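You operate a simulated robot arm through the tools that you are given. There is no shell and no other tool. Be economical: measure what you need, move in short steps, check, and stop when the job is done.

You are at the controls of a simulated two-armed robot. One attempt, no reset.

TASK
Move the spare cell's hose to the parking nipple and cap the cell.
Fine: pressure is trapped: open the release knob and the blue valve before you pull the coupler; red cap on the cell, blue valve shut after. Where these are worked on the way, their far stop is far enough and under half their travel is too little: blue valve.

It is judged by the outcome, as a careful person would: the job done as asked, and still so three seconds after it is handed in. It fails if anything else is knocked over, pushed out of place, dropped, spilled or broken. A push-on lid holds only when it is set on centred and level and pressed home; a screw cap is set on level and turned clockwise until tight.

THE ROBOT
Two 7-joint arms with fingered hands on one trunk, on a base that drives. Base frame: it is fixed to the floor where the robot stands at the start and does not move with it; the origin is under the middle of the robot, x ahead of it, y to its left, z up. Units: m, degrees, N and s.
The left shoulder is at the start at [0.2, 0.135, 1.12], the right one opposite. Places, roughly: bleed knob [0.7, -0.7, 1.1]; blue valve [0.7, -0.6, 1]; brass union [0.7, -0.3, 1]; parking nipple [0.5, -0.7, 0.9]; release knob [0.5, -0.1, 1]; relief knob [0.7, -0.1, 1.1]; spare cell [0.6, -1, 1.1]; spare cell drain valve [0.6, -1, 1]; yellow valve [0.7, -0.4, 1]. Payload 4 kg a hand.
The tool frame of a hand sits at the grasp point between the pads (the TCP): z along the fingers, y along the line on which they close. The tips reach 0.025 m beyond it. Largest opening 0.088 m; the body of the gripper starts 0.029 m behind the TCP. The gripper is a hand of 4 fingers: y runs from the thumb to the fingers, the wrist lies at [-0.013, -0.106, -0.174] in the tool frame, and closing takes about 1.5 s.
Orientation is that of the tool frame in the base frame, as [roll, pitch, yaw] about the fixed x, y, z axes, in that order (R = Rz(yaw) Ry(pitch) Rx(roll)). With the fingers straight down and the wrist toward the robot, the tool's x, y and z point along [0, 1, 0], [1, 0, 0] and [0, 0, -1] of the base frame.

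THE INTERFACE
- The arms move only by the tool arm_command. It takes "left_plan", "right_plan" or both (then of equal length, played together; a hand with none holds still); each is a list of rows, each a list of 7 numbers: the shift along the tool's x, y, z in m, then the turn, a rotation vector about the tool's x, y, z in degrees, then the finger opening in m, from 0 to 0.088. In form: [[tx, ty, tz, wx, wy, wz, gripper], ...]. A call has 1 to 12 rows; each row shifts and turns the commanded pose from where the row before left it, along the tool's axes as they then stand. Rows are played at 5 a second. More than 0.05 m and 8.6 degrees between two rows, or a gripper value outside its range, and nothing of the call is played. Where a pose cannot be reached the arm comes as near as it can. A force on the tool above 90 N (or 10 N above the force at the start of the call, whichever is more), or a blocked arm, ends the call early, and 0.2 s more pass. Each finger travels about 0.153 m/s and halts on what it meets, pressing with about 29 N; the grip force reading is that of the motor and also rises with nothing between the fingers. The clock runs only during rows and for 0.2 s after the last one: add rows that do not move to give the fingers time. The reply holds the time, the measured pose of the TCP, the force on the tool along the base axes, the opening and the grip force, in the units named above and with some noise, with the torque about the TCP (base axes, N m) and any sound that the robot's microphone picked up.
- Cameras (640 x 400 px; columns grow to the right, rows downward): "scene" is now at [0.1318, -0.0332, 1.7234]; the picture's right is [-0.40, -0.91, 0.00], its down [-0.67, 0.30, -0.68] and it looks along [0.63, -0.28, -0.73] (base axes); focal length 291 px, centre (320, 200). "left" rides on the left gripper at [-0.064, -0.083, -0.098] in its tool frame; the picture's right is [-0.62, -0.37, 0.69], its down [0.71, -0.63, 0.30] and it looks along [0.32, 0.68, 0.65] (tool axes); focal length 265 px, centre (320, 200). "right" rides on the right gripper at [0.064, -0.083, -0.098] in its tool frame; the picture's right is [-0.62, 0.37, -0.69], its down [-0.71, -0.63, 0.30] and it looks along [-0.32, 0.68, 0.65] (tool axes); focal length 265 px, centre (320, 200). There is no depth. A picture from a camera that has moved, and an enlarged one, comes with that camera's place and axes in the base frame and with its lens.
- snapshot(camera): a new picture of that camera. It takes no simulated time.
- slide_trunk(by): slides the trunk up (or, below 0, down) by that many m; the arms and the scene camera ride with it, the base frame stays. It gives what a move gives, with no picture.
- drive_base(legs): drives the robot by 1 to 6 legs, each [ahead, left, turn to the left] in m, m and degrees, along the robot's own axes; the way and the turn of a leg run together, so that a leg with both is an arc; at most 1.5 m and 180 degrees a leg. The arms and the cameras ride along, it lands a little off, and it stops where it bumps. It gives what a move gives.
- grasp_type(shape, hand): the hand has 4 fingers and takes this shape, open, in about a second: jaw (thumb against the fingers, like two jaws); tri (thumb and two fingers); tip (a fingertip pinch); poke (one finger out to press); point (the index stretched); flat (the hand flat); cup (the hand cupped); fist (a fist). The gripper value then closes the fingers along that shape, each until it touches; the sizes above hold for jaw. It gives what a move gives, with no picture.
- head_to(pan, tilt): turns the head with the scene camera to pan (to the left, within 97 degrees either way) and tilt (down, from -29 to 69), counted from straight ahead of the robot. It gives what a move gives.
- close_up(camera, box): a new picture of the part [left, top, right, bottom] of that camera's present view, enlarged. It takes no simulated time.
- job_done(): hands the job in; it is judged then, once.

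Go step by step. Nothing tells you exact positions but the pictures and the camera data: compare them with the known pose of the tool, close in by small moves and look again before you grip or let go. The budget is 120 turns and 92 pictures, counting those below and the enlarged ones. Unless the task says otherwise, let go and move clear before handing in, and close with one line.

The tools are called by a JSON object that holds its "fn" and its "kwargs". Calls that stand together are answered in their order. arm_command: Moves the arms, as the interface text tells. Its arguments: {"type":"object","properties":{"left_plan":{"type":"array"},"right_plan":{"type":"array"}},"required":[]} The other tools are called the same way: slide_trunk (by) slides the trunk up or down; grasp_type (shape, hand) gives the hand a shape; drive_base (legs) drives the base; head_to (pan, tilt) turns the head that bears the scene camera; snapshot (camera) takes a picture; close_up (camera, box) takes an enlarged picture of a part of a camera's view; job_done () hands the job in.

At the start:

```text
time: 0.0
left_position: [0.5108, -0.0048, 1.3461]
left_orientation: [179.9, 0.0, 90.0]
left_ft_force: [-0.9, 0.4, -0.1]
left_wrist_torque: [-0.04, -0.03, -0.01]
left_gripper_width: 0.0876
left_grasp_force: 0.0
left_shape: jaw
right_position: [0.3736, -0.5087, 1.3794]
right_orientation: [180.0, 0.0, 90.1]
right_ft_force: [-0.1, 0.2, -0.2]
right_wrist_torque: [0.01, 0.07, 0.0]
right_gripper_width: 0.0878
right_grasp_force: 0.0
right_shape: jaw
trunk travel left (down, up): [-0.725, 0.045]
robot x, y, heading: [0.0009, 0.0007, 0.1]
head pan, tilt: [-23.9, 46.9]
```

scene: 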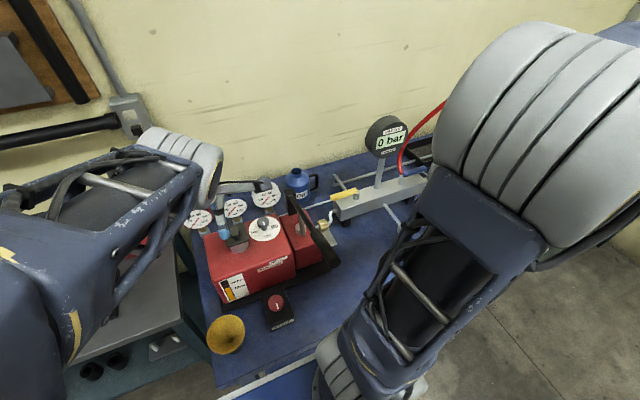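
right: 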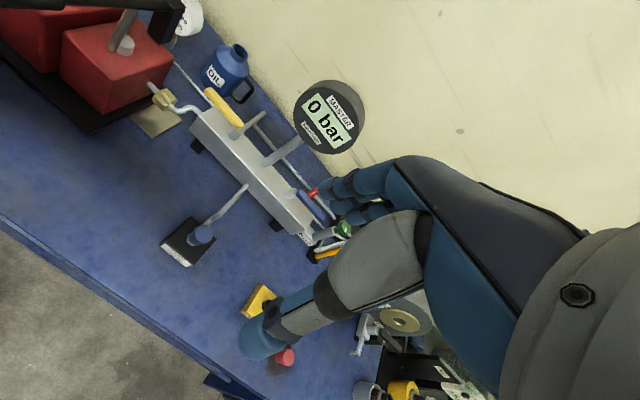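
left: 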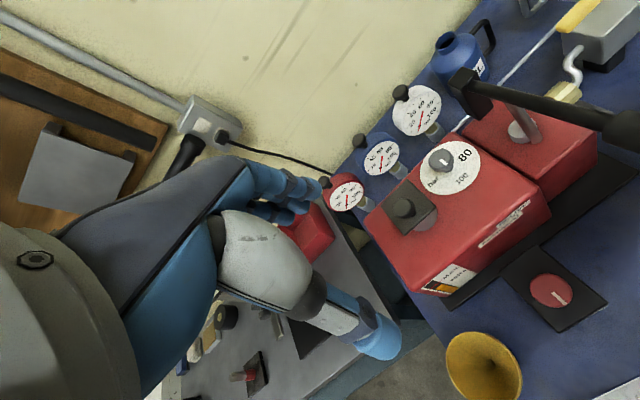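

I see a pump rig with gauges, a manifold with yellow and blue valves, and a spare cell further right hidden by the right arm. I'll turn the head to look at the right side first.

{"fn": "head_to", "kwargs": {"pan": -55, "tilt": 40}}

{"fn": "snapshot", "kwargs": {"camera": "scene"}}

{"fn": "close_up", "kwargs": {"camera": "right", "box": [140, 60, 460, 400]}}

{"fn": "close_up", "kwargs": {"camera": "left", "box": [320, 60, 640, 400]}}

```text
time: 1.0
left_position: [0.5123, -0.0051, 1.346]
left_orientation: [180.0, 0.0, 89.9]
left_ft_force: [0.4, 1.0, -0.4]
left_wrist_torque: [-0.02, 0.03, 0.02]
left_gripper_width: 0.0875
left_grasp_force: 0.0
left_shape: jaw
right_position: [0.3721, -0.5078, 1.379]
right_orientation: [180.0, -0.1, 90.0]
right_ft_force: [0.1, 0.2, 0.0]
right_wrist_torque: [-0.01, -0.03, -0.01]
right_gripper_width: 0.0876
right_grasp_force: 0.1
right_shape: jaw
trunk travel left (down, up): [-0.725, 0.045]
robot x, y, heading: [0.0, 0.002, 0.1]
head pan, tilt: [-55.0, 40.0]
```

```text
88 pictures are left
camera scene: at [0.1077, -0.0705, 1.7332], right [-0.82, -0.57, 0.0], down [-0.37, 0.53, -0.77], along [0.44, -0.63, -0.64], focal length 291 px, centre (320, 200)
```

scene: 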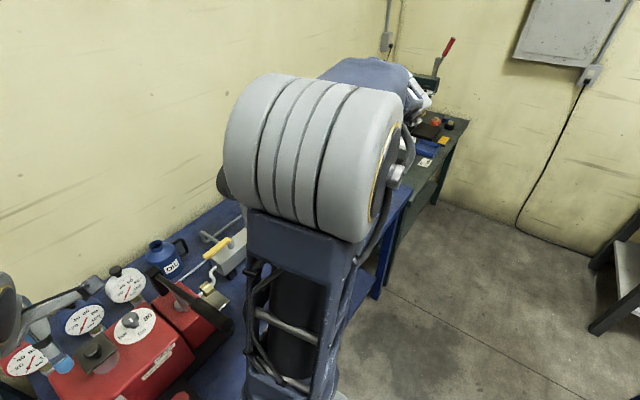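

```text
1.18 times, centred on (300, 230) of right
camera zoom: at [0.2884, -0.4447, 1.4781], right [0.37, -0.62, 0.69], down [-0.63, -0.71, -0.3], along [0.68, -0.32, -0.65], focal length 312 px, centre (344, 165)
```

zoom: 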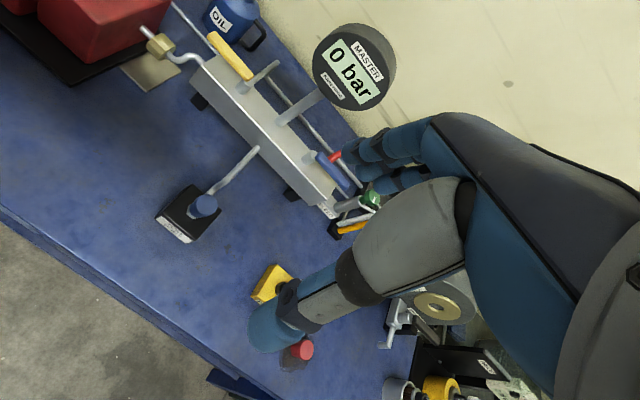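

```text
1.18 times, centred on (480, 230) of left
camera zoom: at [0.4271, -0.0684, 1.4441], right [-0.37, -0.62, -0.69], down [-0.63, 0.71, -0.3], along [0.68, 0.32, -0.65], focal length 312 px, centre (132, 165)
```

zoom: 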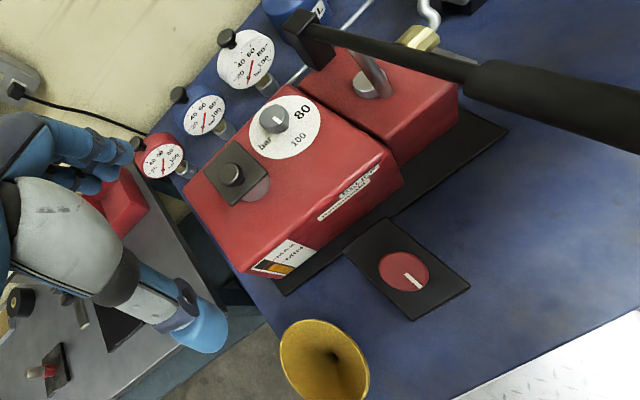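

The release knob appears to be the red knob on the black plate near [0.48, -0.06]. I'll zoom in on its markings.

{"fn": "close_up", "kwargs": {"camera": "left", "box": [490, 240, 620, 340]}}

{"fn": "head_to", "kwargs": {"pan": -20, "tilt": 60}}

{"fn": "snapshot", "kwargs": {"camera": "scene"}}

```text
4.00 times, centred on (555, 290) of left
camera zoom: at [0.4271, -0.0684, 1.4441], right [-0.37, -0.62, -0.69], down [-0.63, 0.71, -0.3], along [0.68, 0.32, -0.65], focal length 1062 px, centre (-620, -160)
```

zoom: 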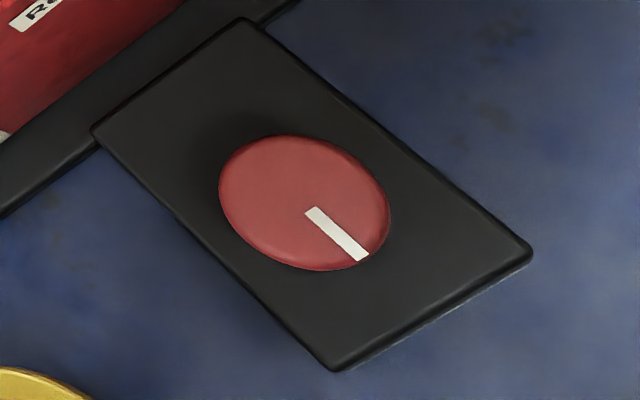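

```text
time: 2.0
left_position: [0.5117, -0.0049, 1.3465]
left_orientation: [-180.0, 0.0, 90.1]
left_ft_force: [0.1, 0.5, 0.1]
left_wrist_torque: [-0.02, -0.02, -0.02]
left_gripper_width: 0.0879
left_grasp_force: 0.1
left_shape: jaw
right_position: [0.3733, -0.5076, 1.3788]
right_orientation: [-179.9, 0.1, 90.1]
right_ft_force: [-0.9, -0.2, 0.0]
right_wrist_torque: [0.01, 0.0, 0.01]
right_gripper_width: 0.0877
right_grasp_force: 0.1
right_shape: jaw
trunk travel left (down, up): [-0.725, 0.045]
robot x, y, heading: [-0.0016, -0.0007, -0.0]
head pan, tilt: [-20.0, 60.0]
```

```text
84 pictures are left
camera scene: at [0.1215, -0.0238, 1.7065], right [-0.34, -0.94, 0.0], down [-0.81, 0.3, -0.5], along [0.47, -0.17, -0.87], focal length 291 px, centre (320, 200)
```

scene: 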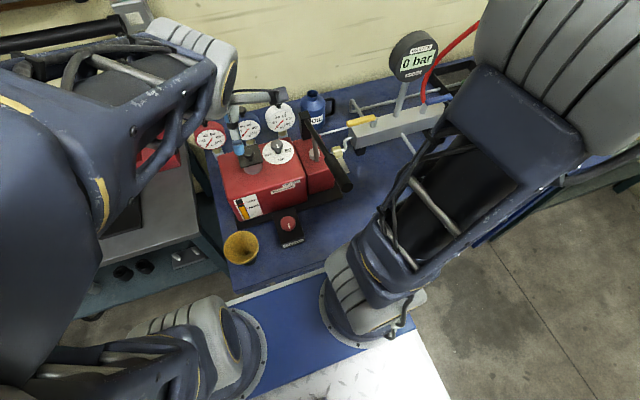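

A label sits on the front face of the knob block. I'll zoom in on it.

{"fn": "close_up", "kwargs": {"camera": "scene", "box": [265, 205, 315, 255]}}

{"fn": "close_up", "kwargs": {"camera": "scene", "box": [190, 90, 370, 200]}}

```text
8.00 times, centred on (290, 230) of scene
camera zoom: at [0.1215, -0.0238, 1.7065], right [-0.34, -0.94, 0.0], down [-0.81, 0.3, -0.5], along [0.47, -0.17, -0.87], focal length 2326 px, centre (560, -40)
```

zoom: 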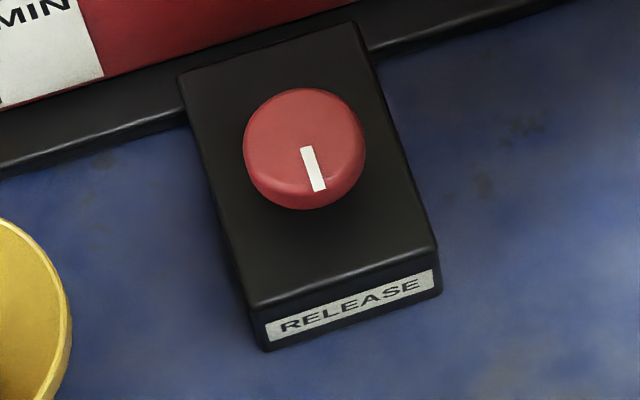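

```text
3.56 times, centred on (280, 145) of scene
camera zoom: at [0.1215, -0.0238, 1.7065], right [-0.34, -0.94, 0.0], down [-0.81, 0.3, -0.5], along [0.47, -0.17, -0.87], focal length 1034 px, centre (462, 396)
```

zoom: 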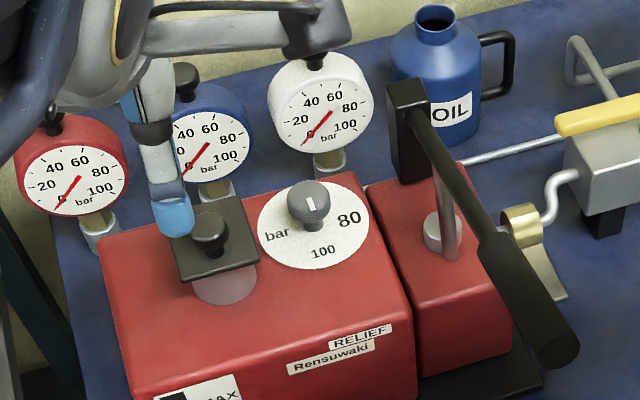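

The RELEASE knob is at about [0.477, -0.057, 0.97], roughly 4 cm across. I'll bring the left hand over it, stopping about 8 cm above.

{"fn": "arm_command", "kwargs": {"left_plan": [[-0.026, -0.018, 0, 0, 0, 0, 0.088], [-0.026, -0.017, 0, 0, 0, 0, 0.088], [0, 0, 0.045, 0, 0, 0, 0.088], [0, 0, 0.045, 0, 0, 0, 0.088], [0, 0, 0.045, 0, 0, 0, 0.088], [0, 0, 0.045, 0, 0, 0, 0.088], [0, 0, 0.045, 0, 0, 0, 0.088], [0, 0, 0.045, 0, 0, 0, 0.088], [0, 0, 0, 0, 0, 0, 0.088]]}}

{"fn": "snapshot", "kwargs": {"camera": "left"}}

{"fn": "snapshot", "kwargs": {"camera": "scene"}}

```text
time: 4.2
left_position: [0.4895, -0.0945, 1.1062]
left_orientation: [-179.8, 6.8, 90.0]
left_ft_force: [-0.5, -0.4, -0.1]
left_wrist_torque: [-0.02, 0.01, 0.01]
left_gripper_width: 0.0878
left_grasp_force: 0.1
left_shape: jaw
left hand out of reach, approached as far as the arm can: row 6, 7
right_position: [0.3716, -0.5116, 1.3633]
right_orientation: [-179.8, -2.1, 89.8]
right_ft_force: [-0.1, 0.1, 0.2]
right_wrist_torque: [0.01, 0.02, 0.0]
right_gripper_width: 0.0875
right_grasp_force: 0.0
right_shape: jaw
trunk travel left (down, up): [-0.725, 0.045]
robot x, y, heading: [-0.0011, 0.0004, -0.0]
head pan, tilt: [-20.0, 60.0]
stopped in row 9 (left hand): the arm was blocked; the commanded pose is now the measured one
```

```text
81 pictures are left
camera left: at [0.4058, -0.1458, 1.2107], right [-0.37, -0.7, -0.61], down [-0.63, 0.67, -0.38], along [0.68, 0.24, -0.69], focal length 265 px, centre (320, 200)
```

left: 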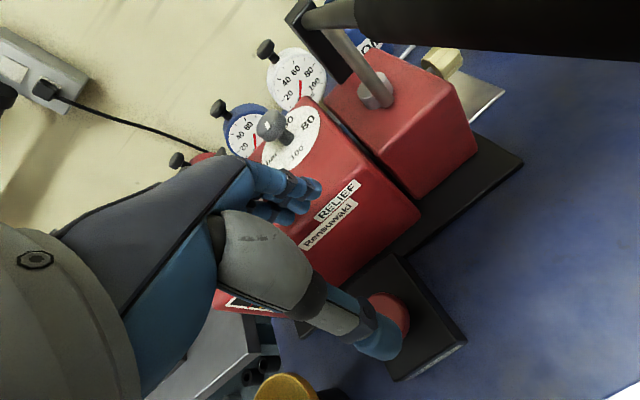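

```text
80 pictures are left
camera scene: at [0.1216, -0.0237, 1.7065], right [-0.34, -0.94, 0.0], down [-0.81, 0.3, -0.5], along [0.47, -0.17, -0.87], focal length 291 px, centre (320, 200)
```

scene: 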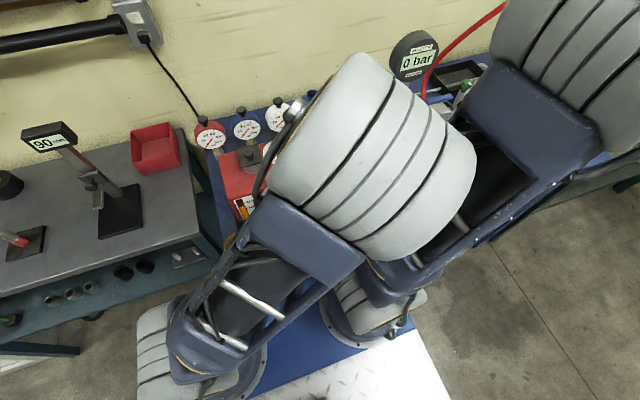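

The two forearms bumped, so reaching across was a bad posture. I'll raise the left hand again and drive the base to the right so the knob sits on the left hand's side.

{"fn": "arm_command", "kwargs": {"left_plan": [[0, 0, -0.04, 0, -6.8, 0, 0.088], [0, 0, -0.05, 0, 0, 0, 0.088], [0.03, 0, -0.05, 0, 0, 0, 0.088], [0.03, 0, -0.04, 0, 0, 0, 0.088], [0, 0, 0, 0, 0, 0, 0.088]]}}

{"fn": "drive_base", "kwargs": {"legs": [[0, -0.28, 0]]}}

{"fn": "snapshot", "kwargs": {"camera": "scene"}}

{"fn": "snapshot", "kwargs": {"camera": "right"}}

```text
refused: row 3 steps farther than a row can; nothing moved
```

```text
time: 5.4
left_position: [0.488, -0.1664, 1.1001]
left_orientation: [-178.6, 4.6, 93.4]
left_ft_force: [-1.6, 12.5, 0.5]
left_wrist_torque: [-0.73, -0.08, -0.27]
left_gripper_width: 0.0876
left_grasp_force: 0.0
left_shape: jaw
right_position: [0.3731, -0.6107, 1.3651]
right_orientation: [-179.8, -2.3, 89.9]
right_ft_force: [-0.1, -0.3, -0.2]
right_wrist_torque: [-0.02, -0.04, 0.01]
right_gripper_width: 0.0877
right_grasp_force: 0.2
right_shape: jaw
trunk travel left (down, up): [-0.725, 0.045]
robot x, y, heading: [0.0008, -0.0978, 0.2]
head pan, tilt: [-20.0, 60.0]
stopped in leg 1: the force on the tool passed its limit (the readings are from after the stop); the commanded pose is now the measured one
```

```text
79 pictures are left
camera scene: at [0.1216, -0.1214, 1.7065], right [-0.34, -0.94, 0.0], down [-0.81, 0.29, -0.5], along [0.47, -0.17, -0.87], focal length 291 px, centre (320, 200)
```

scene: 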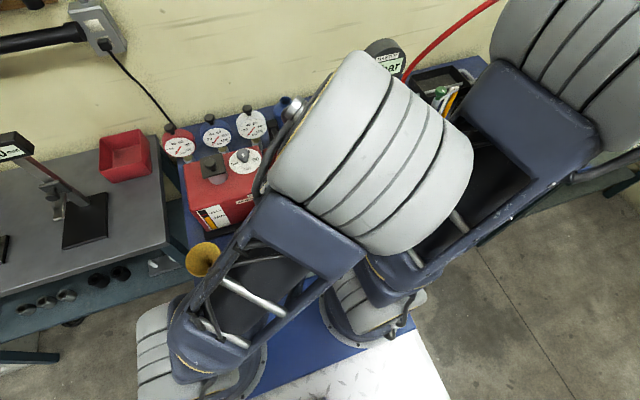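

```text
78 pictures are left
camera right: at [0.2892, -0.5501, 1.466], right [0.37, -0.65, 0.67], down [-0.63, -0.7, -0.33], along [0.68, -0.3, -0.67], focal length 265 px, centre (320, 200)
```

right: 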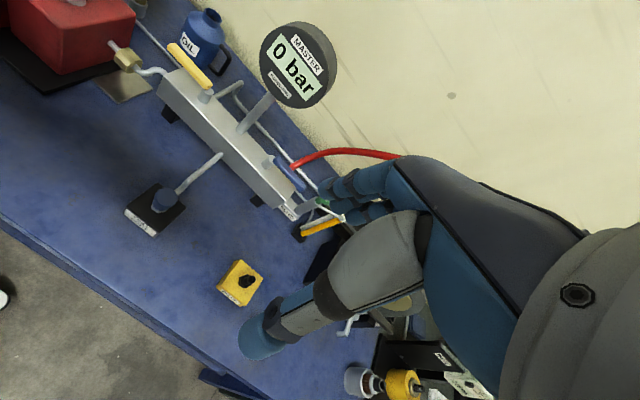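

The lift was refused and the base drove with the hand still low, so the left hand touched something, probably the pump lever (12 N). I'll back off to the left, lift, and check that nothing moved.

{"fn": "arm_command", "kwargs": {"left_plan": [[0.03, 0, 0, 0, 0, 0, 0.088], [0.03, 0, -0.02, 0, 0, 0, 0.088], [0, 0, -0.045, 0, -4, 0, 0.088], [0, 0, -0.045, 0, 0, 0, 0.088], [0, 0, -0.045, 0, 0, 0, 0.088], [0, 0, -0.045, 0, 0, 0, 0.088], [0, 0, -0.045, 0, 0, 3, 0.088], [0, 0, 0, 0, 0, 0, 0.088]]}}

{"fn": "snapshot", "kwargs": {"camera": "left"}}

```text
time: 7.2
left_position: [0.5113, -0.1261, 1.344]
left_orientation: [-179.1, 8.8, 90.1]
left_ft_force: [-0.4, -0.1, -0.4]
left_wrist_torque: [0.02, -0.02, 0.01]
left_gripper_width: 0.0878
left_grasp_force: 0.0
left_shape: jaw
left hand out of reach, approached as far as the arm can: row 1, 2
right_position: [0.3731, -0.6111, 1.3639]
right_orientation: [-179.8, -2.1, 89.9]
right_ft_force: [-0.1, 0.2, 0.1]
right_wrist_torque: [-0.04, -0.01, -0.01]
right_gripper_width: 0.0878
right_grasp_force: 0.1
right_shape: jaw
trunk travel left (down, up): [-0.725, 0.045]
robot x, y, heading: [-0.0029, -0.1003, 0.1]
head pan, tilt: [-20.0, 60.0]
```

```text
77 pictures are left
camera left: at [0.4292, -0.173, 1.4521], right [-0.38, -0.72, -0.58], down [-0.64, 0.66, -0.4], along [0.67, 0.22, -0.71], focal length 265 px, centre (320, 200)
```

left: 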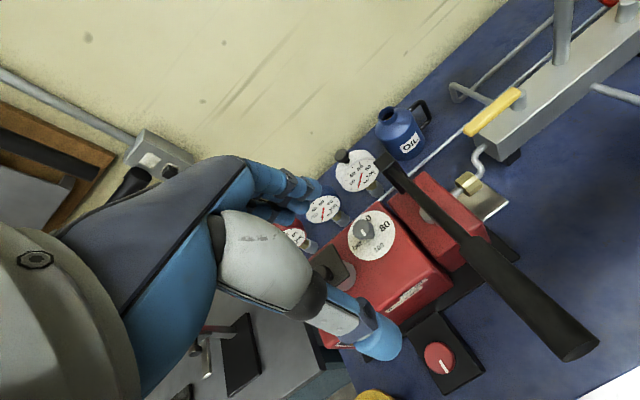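

The lever and everything else look undisturbed. I'll level the left hand, then drive the base further right.

{"fn": "arm_command", "kwargs": {"left_plan": [[0.02, 0, 0, 0, 5, 0, 0.088], [0.02, 0, 0, 0, 3.8, 0, 0.088], [0, 0, 0, 0, 0, 0, 0.088]]}}

{"fn": "drive_base", "kwargs": {"legs": [[0, -0.18, 0]]}}

{"fn": "snapshot", "kwargs": {"camera": "scene"}}

```text
time: 8.0
left_position: [0.5123, -0.0854, 1.3401]
left_orientation: [-179.1, -0.1, 90.0]
left_ft_force: [0.1, 0.6, 0.2]
left_wrist_torque: [-0.01, -0.02, -0.01]
left_gripper_width: 0.088
left_grasp_force: 0.1
left_shape: jaw
right_position: [0.3723, -0.6117, 1.3637]
right_orientation: [-179.8, -2.1, 89.8]
right_ft_force: [-0.4, -0.2, 0.3]
right_wrist_torque: [-0.01, 0.02, -0.01]
right_gripper_width: 0.0877
right_grasp_force: 0.0
right_shape: jaw
trunk travel left (down, up): [-0.725, 0.045]
robot x, y, heading: [0.0042, -0.0954, -0.1]
head pan, tilt: [-20.0, 60.0]
```

```text
time: 9.5
left_position: [0.5116, -0.2655, 1.3403]
left_orientation: [-179.1, 0.0, 89.8]
left_ft_force: [0.3, 0.5, -0.4]
left_wrist_torque: [-0.03, -0.02, 0.0]
left_gripper_width: 0.0878
left_grasp_force: 0.0
left_shape: jaw
right_position: [0.3724, -0.7902, 1.364]
right_orientation: [-179.8, -2.1, 89.9]
right_ft_force: [0.4, 0.3, 0.4]
right_wrist_torque: [0.0, 0.01, 0.04]
right_gripper_width: 0.0878
right_grasp_force: 0.1
right_shape: jaw
trunk travel left (down, up): [-0.725, 0.045]
robot x, y, heading: [-0.0008, -0.2816, -0.1]
head pan, tilt: [-20.0, 60.0]
```

```text
76 pictures are left
camera scene: at [0.1219, -0.3022, 1.7065], right [-0.34, -0.94, 0.0], down [-0.81, 0.3, -0.5], along [0.47, -0.17, -0.87], focal length 291 px, centre (320, 200)
```

scene: 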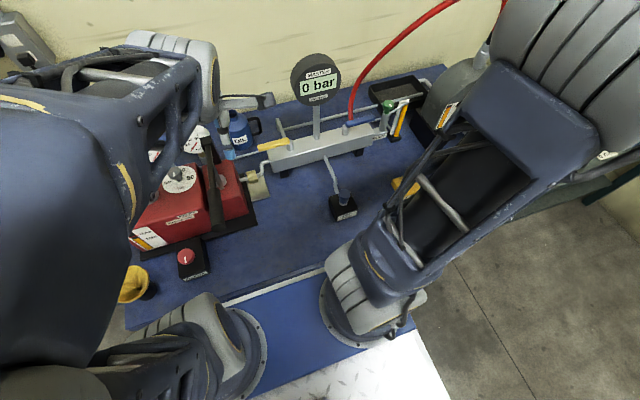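

The base is at y = -0.28 and the way to the knob is clear. I'll move the left hand over the knob while winding it 40° clockwise, so there is room to turn it counter-clockwise.

{"fn": "arm_command", "kwargs": {"left_plan": [[0.042, -0.007, 0, 0, 0, 0, 0.088], [0.042, -0.007, 0, 0, 0, 0, 0.088], [0.042, -0.007, 0, 0, 0, 0, 0.088], [0.042, -0.007, 0, 0, 0, 0, 0.088], [0.042, -0.007, 0, 0, 0, 0, 0.088], [0, 0, 0.045, 0, 0, 0, 0.088], [0, 0, 0.045, 0, 0, 8, 0.088], [0, 0, 0.045, 0, 0, 8, 0.088], [0, 0, 0.045, 0, 0, 8, 0.088], [0, 0, 0.045, 0, 0, 8, 0.088], [0, 0, 0.045, 0, 0, 8, 0.088], [0, 0, 0, 0, 0, 0, 0.088]]}}

{"fn": "snapshot", "kwargs": {"camera": "left"}}

{"fn": "snapshot", "kwargs": {"camera": "scene"}}

```text
time: 12.1
left_position: [0.4912, -0.0416, 1.0832]
left_orientation: [-179.3, 0.5, 49.8]
left_ft_force: [-0.2, 0.2, -0.2]
left_wrist_torque: [0.0, 0.02, 0.0]
left_gripper_width: 0.0881
left_grasp_force: 0.1
left_shape: jaw
left hand out of reach, approached as far as the arm can: row 7, 8, 9
right_position: [0.3734, -0.7901, 1.3651]
right_orientation: [-179.8, -2.0, 89.9]
right_ft_force: [0.0, 0.4, 0.2]
right_wrist_torque: [0.03, -0.01, -0.03]
right_gripper_width: 0.0878
right_grasp_force: 0.1
right_shape: jaw
trunk travel left (down, up): [-0.725, 0.045]
robot x, y, heading: [0.0002, -0.2751, -0.4]
head pan, tilt: [-20.0, 60.0]
```

```text
75 pictures are left
camera left: at [0.388, -0.0363, 1.182], right [-0.69, -0.24, -0.68], down [-0.02, 0.95, -0.3], along [0.72, -0.19, -0.66], focal length 265 px, centre (320, 200)
```

left: 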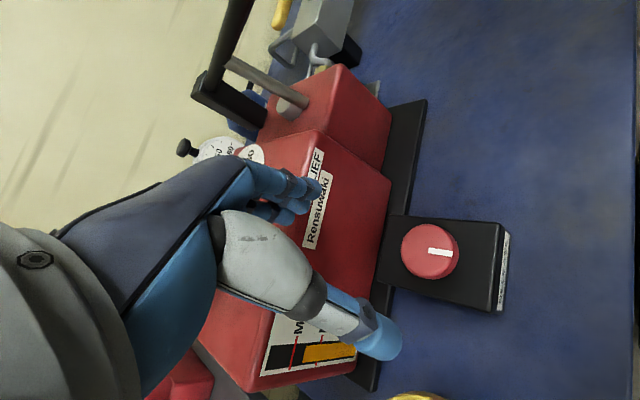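

```text
74 pictures are left
camera scene: at [0.1219, -0.3024, 1.7065], right [-0.34, -0.94, 0.0], down [-0.81, 0.3, -0.5], along [0.47, -0.17, -0.87], focal length 291 px, centre (320, 200)
```

scene: 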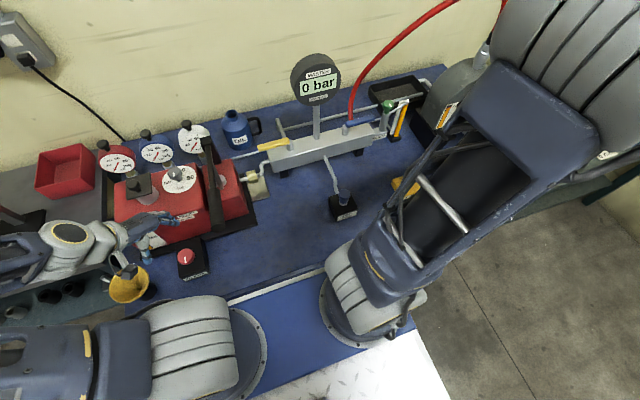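

Two views put the knob at [0.479, -0.057], top at about 0.97. I'll turn the hand to yaw 65 to clear the funnel and pump, centre it, and come down to about z = 1.0.

{"fn": "arm_command", "kwargs": {"left_plan": [[0, 0, 0, 0, 0, -7.5, 0.07], [0, 0, 0, 0, 0, -7.5, 0.068], [-0.0196, -0.004, 0, 0, 0, 0, 0.066], [0, 0, 0.03, 0, 0, 0, 0.066], [0, 0, 0.03, 0, 0, 0, 0.066], [0, 0, 0.02, 0, 0, 0, 0.066], [0, 0, 0, 0, 0, 0, 0.066]]}}

{"fn": "snapshot", "kwargs": {"camera": "left"}}

{"fn": "close_up", "kwargs": {"camera": "scene", "box": [110, 190, 270, 290]}}

```text
time: 13.7
left_position: [0.5002, -0.0383, 1.004]
left_orientation: [-179.2, 0.3, 65.0]
left_ft_force: [0.9, 0.3, 0.7]
left_wrist_torque: [0.02, -0.02, -0.05]
left_gripper_width: 0.0661
left_grasp_force: 0.1
left_shape: jaw
left hand out of reach, approached as far as the arm can: row 2, 3
right_position: [0.3726, -0.7908, 1.3628]
right_orientation: [-179.8, -2.1, 89.9]
right_ft_force: [0.0, 0.5, -0.4]
right_wrist_torque: [-0.01, -0.01, 0.01]
right_gripper_width: 0.0878
right_grasp_force: 0.0
right_shape: jaw
trunk travel left (down, up): [-0.725, 0.045]
robot x, y, heading: [0.0016, -0.2807, 0.1]
head pan, tilt: [-20.0, 60.0]
```

```text
73 pictures are left
camera left: at [0.399, -0.0603, 1.1024], right [-0.61, -0.41, -0.68], down [-0.27, 0.91, -0.3], along [0.75, 0.0, -0.67], focal length 265 px, centre (320, 200)
```

left: 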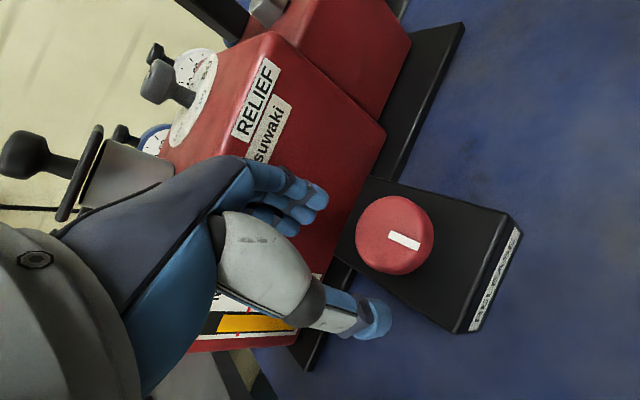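

```text
4.00 times, centred on (190, 240) of scene
camera zoom: at [0.1219, -0.3024, 1.7065], right [-0.34, -0.94, 0.0], down [-0.81, 0.3, -0.5], along [0.47, -0.17, -0.87], focal length 1163 px, centre (840, 40)
```

zoom: 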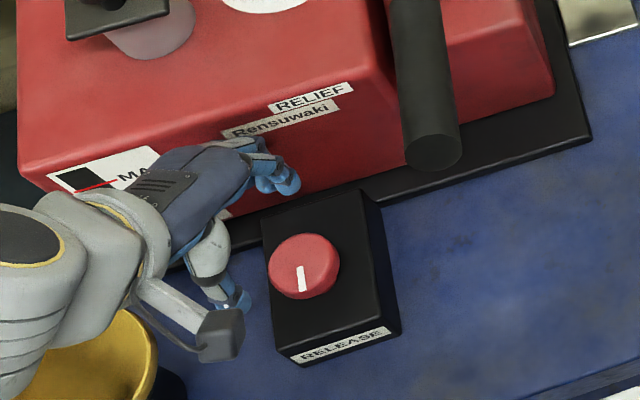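

The left arm is folded too tightly at this close range. I'll lift it, back the base up 0.2 m, and come in again.

{"fn": "arm_command", "kwargs": {"left_plan": [[0, -0.01, -0.03, 0, 0, 0, 0.066], [0, 0, -0.045, 0, 0, 0, 0.066], [0, 0, -0.045, 0, 0, 0, 0.066], [0, 0, 0, 0, 0, 0, 0.066]]}}

```text
time: 14.7
left_position: [0.4967, -0.0315, 1.1224]
left_orientation: [-179.3, 0.4, 65.0]
left_ft_force: [-0.3, -0.3, -0.2]
left_wrist_torque: [-0.01, -0.02, 0.02]
left_gripper_width: 0.0665
left_grasp_force: 0.1
left_shape: jaw
left hand out of reach, approached as far as the arm can: row 2
right_position: [0.3718, -0.7914, 1.3637]
right_orientation: [-179.9, -2.1, 89.9]
right_ft_force: [-0.2, 0.3, -0.7]
right_wrist_torque: [0.03, -0.01, -0.01]
right_gripper_width: 0.0877
right_grasp_force: 0.1
right_shape: jaw
trunk travel left (down, up): [-0.725, 0.045]
robot x, y, heading: [0.0015, -0.2781, 0.1]
head pan, tilt: [-20.0, 60.0]
```

The hand is clear at z = 1.12, so I'll back the base up.

{"fn": "drive_base", "kwargs": {"legs": [[-0.22, 0, 0]]}}

```text
time: 16.4
left_position: [0.2747, -0.0318, 1.1241]
left_orientation: [-179.1, 0.4, 65.0]
left_ft_force: [-0.6, -0.6, 0.3]
left_wrist_torque: [-0.01, 0.0, -0.01]
left_gripper_width: 0.0662
left_grasp_force: 0.1
left_shape: jaw
right_position: [0.1514, -0.7916, 1.364]
right_orientation: [-179.8, -2.0, 89.8]
right_ft_force: [0.0, -0.7, 0.8]
right_wrist_torque: [0.0, 0.02, 0.01]
right_gripper_width: 0.0878
right_grasp_force: 0.2
right_shape: jaw
trunk travel left (down, up): [-0.725, 0.045]
robot x, y, heading: [-0.2196, -0.2752, 0.0]
head pan, tilt: [-20.0, 60.0]
```

Now I'll move forward over the knob at safe height.

{"fn": "arm_command", "kwargs": {"left_plan": [[0.0127, 0.0391, 0, 0, 0, 0, 0.066], [0.0127, 0.0391, 0, 0, 0, 0, 0.066], [0.0127, 0.0391, 0, 0, 0, 0, 0.066], [0.0127, 0.0391, 0, 0, 0, 0, 0.066], [0.0127, 0.0391, 0, 0, 0, 0, 0.066], [0, 0, 0.04, 0, 0, 0, 0.066], [0, 0, 0.03, 0, 0, 0, 0.066], [0, 0, 0, 0, 0, 0, 0.066]]}}

{"fn": "snapshot", "kwargs": {"camera": "left"}}

```text
time: 18.2
left_position: [0.4779, -0.0573, 1.0499]
left_orientation: [-179.1, 0.4, 65.0]
left_ft_force: [-0.1, 0.0, 0.9]
left_wrist_torque: [0.02, 0.0, -0.03]
left_gripper_width: 0.0664
left_grasp_force: 0.1
left_shape: jaw
right_position: [0.1509, -0.7915, 1.3625]
right_orientation: [-179.8, -2.0, 89.9]
right_ft_force: [0.0, 0.0, 0.2]
right_wrist_torque: [0.01, 0.01, 0.02]
right_gripper_width: 0.0878
right_grasp_force: 0.0
right_shape: jaw
trunk travel left (down, up): [-0.725, 0.045]
robot x, y, heading: [-0.2247, -0.2755, 0.1]
head pan, tilt: [-20.0, 60.0]
```

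```text
71 pictures are left
camera left: at [0.3767, -0.0795, 1.1496], right [-0.61, -0.41, -0.68], down [-0.27, 0.91, -0.3], along [0.75, 0.0, -0.67], focal length 265 px, centre (320, 200)
```

left: 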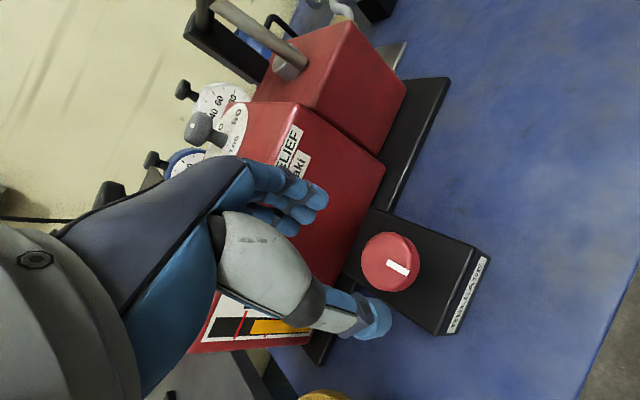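

Pose is exactly over the knob now. I'll descend to put the pads around it.

{"fn": "arm_command", "kwargs": {"left_plan": [[0, 0, 0.03, 0, 0, 0, 0.066], [0, 0, 0.025, 0, 0, 0, 0.066], [0, 0, 0.012, 0, 0, 0, 0.066], [0, 0, 0, 0, 0, 0, 0.066]]}}

{"fn": "snapshot", "kwargs": {"camera": "left"}}

{"fn": "close_up", "kwargs": {"camera": "scene", "box": [160, 90, 340, 200]}}

```text
time: 19.2
left_position: [0.477, -0.0562, 0.983]
left_orientation: [-179.1, 0.2, 65.0]
left_ft_force: [0.3, -0.8, 0.3]
left_wrist_torque: [-0.01, 0.01, 0.02]
left_gripper_width: 0.0661
left_grasp_force: 0.0
left_shape: jaw
right_position: [0.1524, -0.7917, 1.3641]
right_orientation: [-179.7, -2.0, 89.9]
right_ft_force: [0.0, 0.0, -0.5]
right_wrist_torque: [0.01, -0.02, -0.02]
right_gripper_width: 0.0877
right_grasp_force: 0.2
right_shape: jaw
trunk travel left (down, up): [-0.725, 0.045]
robot x, y, heading: [-0.2225, -0.2785, 0.1]
head pan, tilt: [-20.0, 60.0]
```

```text
70 pictures are left
camera left: at [0.3752, -0.0789, 1.082], right [-0.61, -0.41, -0.68], down [-0.27, 0.91, -0.3], along [0.75, 0.0, -0.66], focal length 265 px, centre (320, 200)
```

left: 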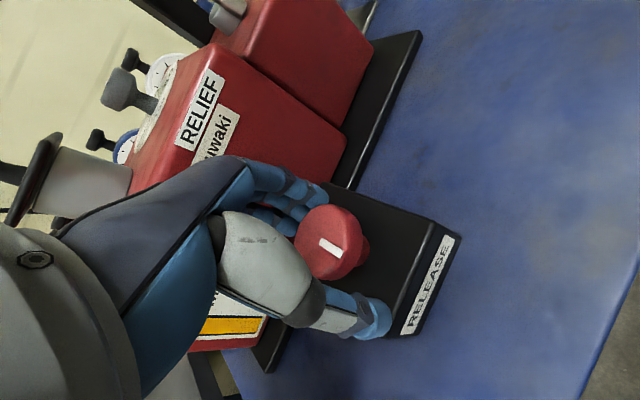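

```text
3.56 times, centred on (250, 145) of scene
camera zoom: at [-0.0998, -0.3026, 1.7065], right [-0.34, -0.94, 0.0], down [-0.81, 0.3, -0.5], along [0.47, -0.17, -0.87], focal length 1034 px, centre (569, 396)
```

zoom: 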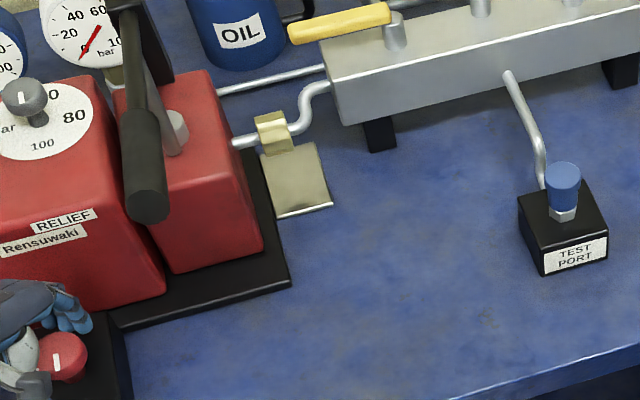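

The knob is between thumb and fingers. Closing on it.

{"fn": "arm_command", "kwargs": {"left_plan": [[0, 0, 0, 0, 0, 0, 0.05], [0, 0, 0, 0, 0, 0, 0.04], [0, 0, 0, 0, 0, 0, 0.03], [0, 0, 0, 0, 0, 0, 0.03], [0, 0, 0, 0, 0, 0, 0.03]]}}

{"fn": "snapshot", "kwargs": {"camera": "left"}}

```text
time: 20.4
left_position: [0.4759, -0.0563, 0.9812]
left_orientation: [-179.0, 0.4, 65.0]
left_ft_force: [-4.7, 1.8, -15.9]
left_wrist_torque: [0.08, 0.13, -0.02]
left_gripper_width: 0.0298
left_grasp_force: 29.0
left_shape: jaw
right_position: [0.1512, -0.7914, 1.3637]
right_orientation: [-179.8, -2.1, 89.9]
right_ft_force: [-0.3, 0.7, 0.2]
right_wrist_torque: [-0.01, 0.01, 0.0]
right_gripper_width: 0.0877
right_grasp_force: 0.0
right_shape: jaw
trunk travel left (down, up): [-0.725, 0.045]
robot x, y, heading: [-0.2176, -0.2769, 0.2]
head pan, tilt: [-20.0, 60.0]
```

```text
68 pictures are left
camera left: at [0.3747, -0.0786, 1.0809], right [-0.61, -0.41, -0.68], down [-0.27, 0.91, -0.3], along [0.74, 0.01, -0.67], focal length 265 px, centre (320, 200)
```

left: 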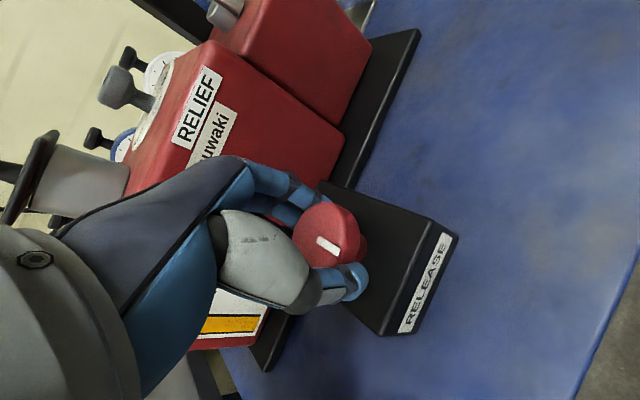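

It's gripped. Turning counter-clockwise in 8° steps.

{"fn": "arm_command", "kwargs": {"left_plan": [[0, 0, 0, 0, 0, -8, 0.02], [0, 0, 0, 0, 0, -8, 0.02], [0, 0, 0, 0, 0, -8, 0.02], [0, 0, 0, 0, 0, -8, 0.02], [0, 0, 0, 0, 0, -8, 0.02], [0, 0, 0, 0, 0, -8, 0.02], [0, 0, 0, 0, 0, 0, 0.02]]}}

{"fn": "snapshot", "kwargs": {"camera": "left"}}

```text
time: 22.0
left_position: [0.4754, -0.058, 0.9813]
left_orientation: [-179.0, -0.3, 113.0]
left_ft_force: [-9.5, -8.6, -21.7]
left_wrist_torque: [-0.16, 0.22, -0.07]
left_gripper_width: 0.0276
left_grasp_force: 28.9
left_shape: jaw
right_position: [0.1523, -0.791, 1.3636]
right_orientation: [-179.8, -2.1, 89.9]
right_ft_force: [-0.7, -0.1, -0.1]
right_wrist_torque: [0.01, -0.03, 0.01]
right_gripper_width: 0.0877
right_grasp_force: 0.1
right_shape: jaw
trunk travel left (down, up): [-0.725, 0.045]
robot x, y, heading: [-0.2232, -0.2788, -0.0]
head pan, tilt: [-20.0, 60.0]
```

```text
67 pictures are left
camera left: at [0.4264, -0.149, 1.0806], right [-0.11, -0.72, -0.69], down [-0.86, 0.41, -0.29], along [0.49, 0.56, -0.66], focal length 265 px, centre (320, 200)
```

left: 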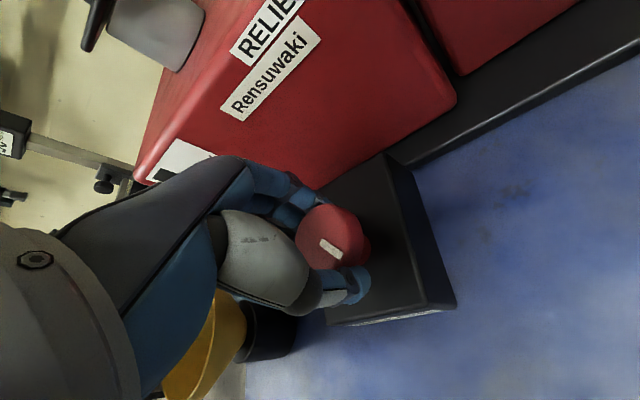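

The knob turns with the hand, with almost no resistance. I'll keep going counter-clockwise.

{"fn": "arm_command", "kwargs": {"left_plan": [[0, 0, 0, 0, 0, -8, 0.02], [0, 0, 0, 0, 0, -8, 0.02], [0, 0, 0, 0, 0, -8, 0.02], [0, 0, 0, 0, 0, -8, 0.02], [0, 0, 0, 0, 0, -8, 0.02], [0, 0, 0, 0, 0, -8, 0.02], [0, 0, 0, 0, 0, 0, 0.02]]}}

{"fn": "snapshot", "kwargs": {"camera": "left"}}

```text
time: 23.6
left_position: [0.4379, -0.0041, 1.0101]
left_orientation: [-179.6, -0.7, 161.0]
left_ft_force: [0.6, -0.4, 0.5]
left_wrist_torque: [-0.01, -0.04, -0.02]
left_gripper_width: 0.0182
left_grasp_force: 29.4
left_shape: jaw
left hand out of reach, approached as far as the arm can: row 1, 2, 3, 4, 5, 6
right_position: [0.1525, -0.791, 1.3641]
right_orientation: [-179.7, -2.2, 89.9]
right_ft_force: [0.1, 0.2, 0.6]
right_wrist_torque: [-0.01, 0.04, -0.02]
right_gripper_width: 0.0879
right_grasp_force: 0.1
right_shape: jaw
trunk travel left (down, up): [-0.725, 0.045]
robot x, y, heading: [-0.2223, -0.279, 0.3]
head pan, tilt: [-20.0, 60.0]
```

```text
66 pictures are left
camera left: at [0.4727, -0.1034, 1.1075], right [0.46, -0.55, -0.7], down [-0.88, -0.36, -0.29], along [-0.09, 0.75, -0.65], focal length 265 px, centre (320, 200)
```

left: 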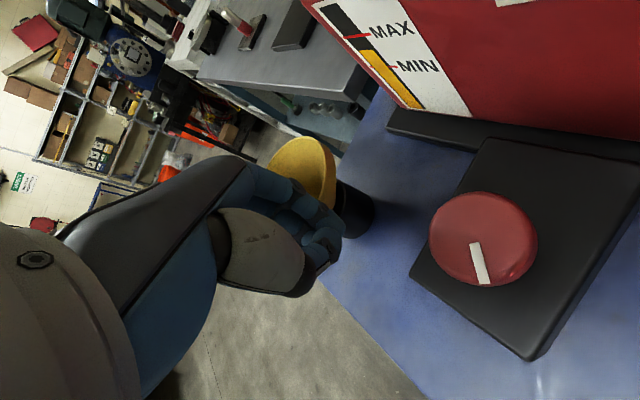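

The arm's reach ran out past yaw 113 and the hand slipped off after turning the knob about 55°. I'll lift clear, unwind to yaw 40 and regrip to turn it further.

{"fn": "arm_command", "kwargs": {"left_plan": [[0, 0, -0.04, 0, 0, 0, 0.018], [0, 0, -0.04, 0, 0, 0, 0.03], [0, 0, 0, 0, 0, 8, 0.05], [0, 0, 0, 0, 0, 8, 0.066], [0, 0, 0, 0, 0, 8, 0.066], [0, 0, 0, 0, 0, 8, 0.066], [0, 0, 0, 0, 0, 8, 0.066], [0, 0, 0, 0, 0, 8, 0.066], [0, 0, 0, 0, 0, 8, 0.066], [0, 0, 0, 0, 0, 8, 0.066], [0, 0, 0, 0, 0, 8, 0.066], [0, 0, 0, 0, 0, 0, 0.066]]}}

```text
time: 26.2
left_position: [0.4395, -0.0039, 1.0907]
left_orientation: [-179.2, 0.0, 89.0]
left_ft_force: [0.8, 1.1, -0.5]
left_wrist_torque: [0.01, 0.01, 0.01]
left_gripper_width: 0.0658
left_grasp_force: 0.0
left_shape: jaw
right_position: [0.1525, -0.7917, 1.3636]
right_orientation: [-179.7, -2.1, 89.8]
right_ft_force: [0.1, -0.3, 0.3]
right_wrist_torque: [0.02, -0.01, -0.02]
right_gripper_width: 0.088
right_grasp_force: 0.0
right_shape: jaw
trunk travel left (down, up): [-0.725, 0.045]
robot x, y, heading: [-0.2237, -0.2777, -0.0]
head pan, tilt: [-20.0, 60.0]
```

{"fn": "arm_command", "kwargs": {"left_plan": [[-0.027, 0.019, 0, 0, 0, 0, 0.066], [-0.027, 0.02, 0, 0, 0, 0, 0.066], [0, 0, 0, 0, 0, 8.5, 0.066], [0, 0, 0, 0, 0, 8.5, 0.066], [0, 0, 0, 0, 0, 8.5, 0.066], [0, 0, 0, 0, 0, 8.5, 0.066], [0, 0, 0.035, 0, 0, 4, 0.066], [0, 0, 0.035, 0, 0, 0, 0.066], [0, 0, 0, 0, 0, 0, 0.066]]}}

{"fn": "snapshot", "kwargs": {"camera": "left"}}

```text
time: 28.2
left_position: [0.4756, -0.0592, 1.0189]
left_orientation: [-179.3, 0.5, 51.0]
left_ft_force: [0.0, 0.5, 0.9]
left_wrist_torque: [0.01, -0.02, 0.03]
left_gripper_width: 0.066
left_grasp_force: 0.0
left_shape: jaw
right_position: [0.151, -0.7917, 1.3639]
right_orientation: [-179.8, -2.0, 89.8]
right_ft_force: [0.3, -0.5, -0.6]
right_wrist_torque: [0.01, 0.05, 0.0]
right_gripper_width: 0.0876
right_grasp_force: 0.1
right_shape: jaw
trunk travel left (down, up): [-0.725, 0.045]
robot x, y, heading: [-0.2173, -0.283, 0.0]
head pan, tilt: [-20.0, 60.0]
```

```text
65 pictures are left
camera left: at [0.3722, -0.0556, 1.1182], right [-0.69, -0.25, -0.68], down [-0.04, 0.95, -0.3], along [0.73, -0.18, -0.66], focal length 265 px, centre (320, 200)
```

left: 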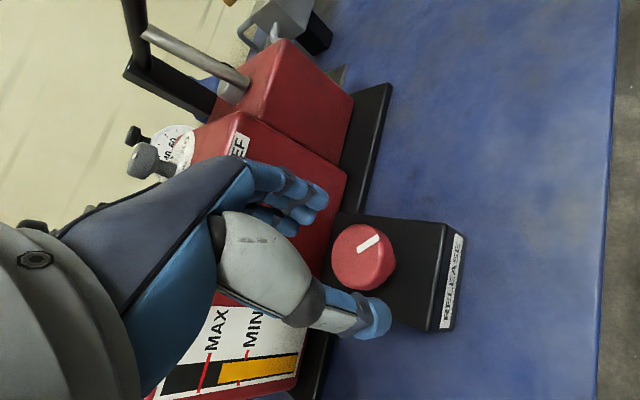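

Marker confirms about 50° opened so far. Descend, grip and turn again.

{"fn": "arm_command", "kwargs": {"left_plan": [[0, 0.003, 0.034, 0, 0, 0, 0.066], [0, 0, 0, 0, 0, 0, 0.05], [0, 0, 0, 0, 0, 0, 0.035], [0, 0, 0, 0, 0, 0, 0.02], [0, 0, 0, 0, 0, 0, 0.02], [0, 0, 0, 0, 0, -8, 0.02], [0, 0, 0, 0, 0, -8, 0.02], [0, 0, 0, 0, 0, -8, 0.02], [0, 0, 0, 0, 0, -8, 0.02], [0, 0, 0, 0, 0, -8, 0.02], [0, 0, 0, 0, 0, -8, 0.02], [0, 0, 0, 0, 0, -8, 0.02]]}}

{"fn": "snapshot", "kwargs": {"camera": "left"}}

```text
time: 30.8
left_position: [0.4786, -0.061, 0.9844]
left_orientation: [-179.0, -0.2, 107.1]
left_ft_force: [7.2, -2.4, -25.7]
left_wrist_torque: [-0.11, -0.02, -0.07]
left_gripper_width: 0.0301
left_grasp_force: 28.9
left_shape: jaw
right_position: [0.1526, -0.7905, 1.3644]
right_orientation: [-179.7, -2.0, 89.8]
right_ft_force: [-0.8, 0.2, 0.5]
right_wrist_torque: [0.0, 0.02, 0.01]
right_gripper_width: 0.0876
right_grasp_force: 0.0
right_shape: jaw
trunk travel left (down, up): [-0.725, 0.045]
robot x, y, heading: [-0.2219, -0.2764, -0.2]
head pan, tilt: [-20.0, 60.0]
```

```text
64 pictures are left
camera left: at [0.4186, -0.1467, 1.0831], right [-0.18, -0.7, -0.69], down [-0.82, 0.5, -0.29], along [0.55, 0.51, -0.66], focal length 265 px, centre (320, 200)
```

left: 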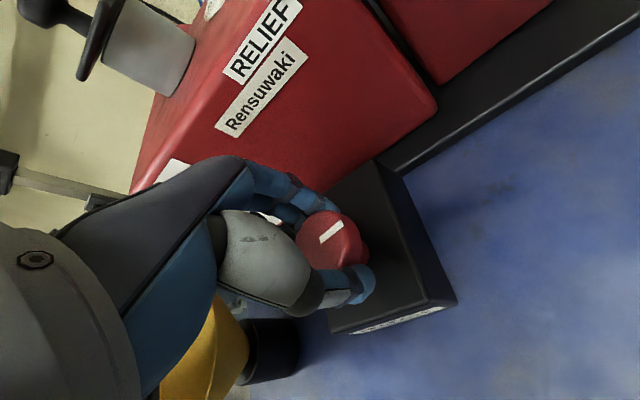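

Total now about 110° with no stop felt. I'll open, wind back in place, and do one more pass.

{"fn": "arm_command", "kwargs": {"left_plan": [[0, 0, 0, 0, 0, 0, 0.05], [0, 0, 0, 0, 0, 0, 0.066], [0, 0, 0, 0, 0, 0, 0.066], [0, 0, 0, 0, 0, 8, 0.066], [0, 0, 0, 0, 0, 8, 0.066], [0, 0, 0, 0, 0, 8, 0.066], [0, 0, 0, 0, 0, 8, 0.066], [0, 0, 0, 0, 0, 8, 0.066], [0, 0, 0, 0, 0, 8, 0.066], [0, 0, 0, 0, 0, 8, 0.066]]}}

{"fn": "arm_command", "kwargs": {"left_plan": [[0, 0, 0, 0, 0, 0, 0.05], [0, 0, 0, 0, 0, 0, 0.035], [0, 0, 0, 0, 0, 0, 0.02], [0, 0, 0, 0, 0, 0, 0.02], [0, 0, 0, 0, 0, -8, 0.02], [0, 0, 0, 0, 0, -8, 0.02], [0, 0, 0, 0, 0, -8, 0.02], [0, 0, 0, 0, 0, -8, 0.02], [0, 0, 0, 0, 0, -8, 0.02], [0, 0, 0, 0, 0, -8, 0.02], [0, 0, 0, 0, 0, -8, 0.02], [0, 0, 0, 0, 0, 0, 0.02]]}}

{"fn": "snapshot", "kwargs": {"camera": "left"}}

```text
time: 33.0
left_position: [0.4775, -0.0618, 0.9862]
left_orientation: [-179.4, 0.5, 51.0]
left_ft_force: [-0.2, 0.3, 0.1]
left_wrist_torque: [-0.03, 0.02, 0.01]
left_gripper_width: 0.0658
left_grasp_force: 0.1
left_shape: jaw
right_position: [0.151, -0.7905, 1.3638]
right_orientation: [-179.8, -2.2, 89.9]
right_ft_force: [0.5, -0.5, 0.2]
right_wrist_torque: [0.0, 0.02, -0.03]
right_gripper_width: 0.0877
right_grasp_force: 0.2
right_shape: jaw
trunk travel left (down, up): [-0.725, 0.045]
robot x, y, heading: [-0.2234, -0.2782, -0.1]
head pan, tilt: [-20.0, 60.0]
```

```text
time: 35.6
left_position: [0.4779, -0.0616, 0.9842]
left_orientation: [-179.1, -0.2, 107.0]
left_ft_force: [7.1, -1.6, -22.5]
left_wrist_torque: [-0.08, 0.0, -0.05]
left_gripper_width: 0.0303
left_grasp_force: 28.5
left_shape: jaw
right_position: [0.1527, -0.7912, 1.3627]
right_orientation: [-179.7, -2.1, 89.9]
right_ft_force: [0.2, 0.2, 0.4]
right_wrist_torque: [0.01, 0.01, 0.05]
right_gripper_width: 0.0875
right_grasp_force: 0.0
right_shape: jaw
trunk travel left (down, up): [-0.725, 0.045]
robot x, y, heading: [-0.222, -0.2779, 0.0]
head pan, tilt: [-20.0, 60.0]
```

```text
63 pictures are left
camera left: at [0.4187, -0.1466, 1.0833], right [-0.18, -0.7, -0.69], down [-0.82, 0.5, -0.29], along [0.55, 0.51, -0.66], focal length 265 px, centre (320, 200)
```

left: 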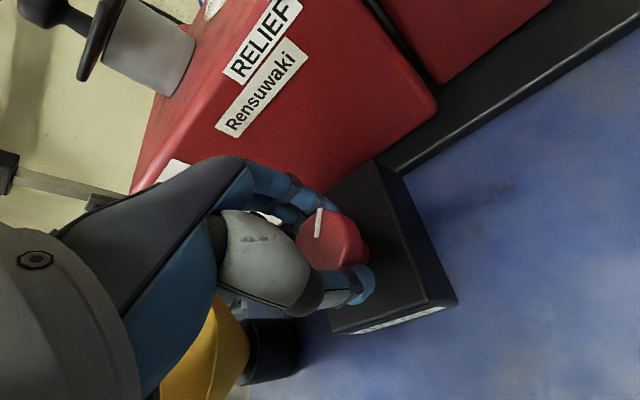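

The marker advanced only part of this pass, so the knob is near or at its stop and well open. I'll release, lift the left hand and bring it back.

{"fn": "arm_command", "kwargs": {"left_plan": [[0, 0, 0, 0, 0, 0, 0.05], [0, 0, 0, 0, 0, 0, 0.07], [0, 0, -0.035, 0, 0, 0, 0.07], [0, 0, -0.045, 0, 0, 0, 0.07], [0, 0, -0.045, 0, 0, 4, 0.07], [0, 0, -0.045, 0, 0, 4, 0.07], [0, -0.02, -0.045, 0, 0, 4, 0.07], [0, -0.02, -0.045, 0, 0, 4, 0.07], [0, -0.04, -0.02, 0, 0, 0, 0.07], [0, -0.04, -0.02, 0, 0, 0, 0.07]]}}

{"fn": "head_to", "kwargs": {"pan": -35, "tilt": 45}}

{"fn": "snapshot", "kwargs": {"camera": "scene"}}

{"fn": "snapshot", "kwargs": {"camera": "right"}}

```text
time: 37.8
left_position: [0.3635, -0.0682, 1.2859]
left_orientation: [-179.0, 0.0, 91.0]
left_ft_force: [1.1, -0.2, -0.7]
left_wrist_torque: [-0.01, 0.0, -0.02]
left_gripper_width: 0.0698
left_grasp_force: 0.0
left_shape: jaw
right_position: [0.1514, -0.7908, 1.3648]
right_orientation: [-179.8, -2.1, 89.9]
right_ft_force: [0.1, 0.3, 0.4]
right_wrist_torque: [0.02, 0.02, 0.01]
right_gripper_width: 0.0876
right_grasp_force: 0.0
right_shape: jaw
trunk travel left (down, up): [-0.725, 0.045]
robot x, y, heading: [-0.2202, -0.2787, -0.1]
head pan, tilt: [-20.0, 60.0]
```

```text
time: 38.6
left_position: [0.3618, -0.0694, 1.2874]
left_orientation: [-179.2, 0.1, 90.9]
left_ft_force: [0.1, 0.0, 0.2]
left_wrist_torque: [-0.01, -0.02, 0.03]
left_gripper_width: 0.0702
left_grasp_force: 0.0
left_shape: jaw
right_position: [0.1521, -0.791, 1.3639]
right_orientation: [-179.7, -2.1, 89.9]
right_ft_force: [-0.5, -0.3, -0.4]
right_wrist_torque: [-0.03, 0.01, -0.03]
right_gripper_width: 0.0876
right_grasp_force: 0.1
right_shape: jaw
trunk travel left (down, up): [-0.725, 0.045]
robot x, y, heading: [-0.2193, -0.2808, 0.3]
head pan, tilt: [-35.0, 45.0]
```

```text
62 pictures are left
camera scene: at [-0.0958, -0.3264, 1.7259], right [-0.57, -0.82, 0.0], down [-0.58, 0.4, -0.71], along [0.58, -0.4, -0.71], focal length 291 px, centre (320, 200)
```

scene: 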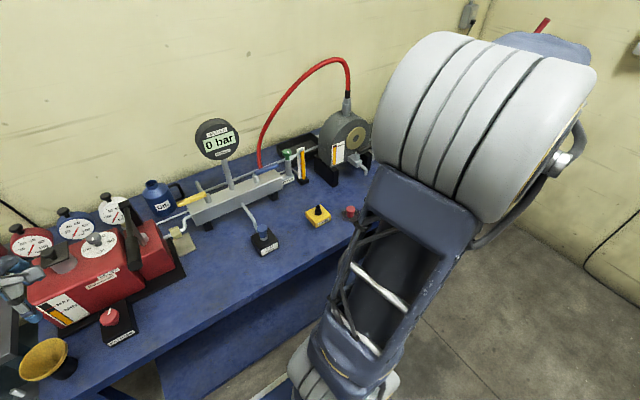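

```text
61 pictures are left
camera right: at [0.0672, -0.7313, 1.4659], right [0.37, -0.65, 0.67], down [-0.63, -0.7, -0.33], along [0.68, -0.3, -0.67], focal length 265 px, centre (320, 200)
```

right: 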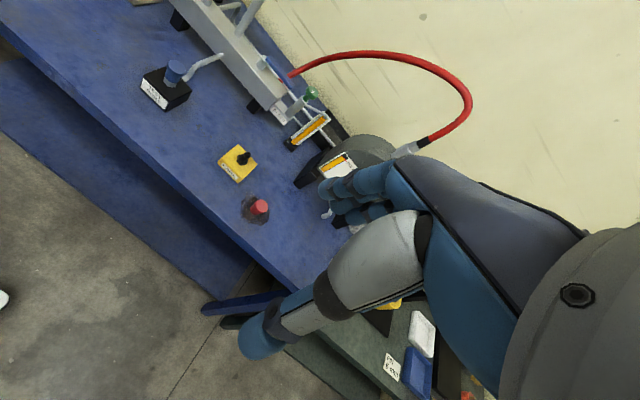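

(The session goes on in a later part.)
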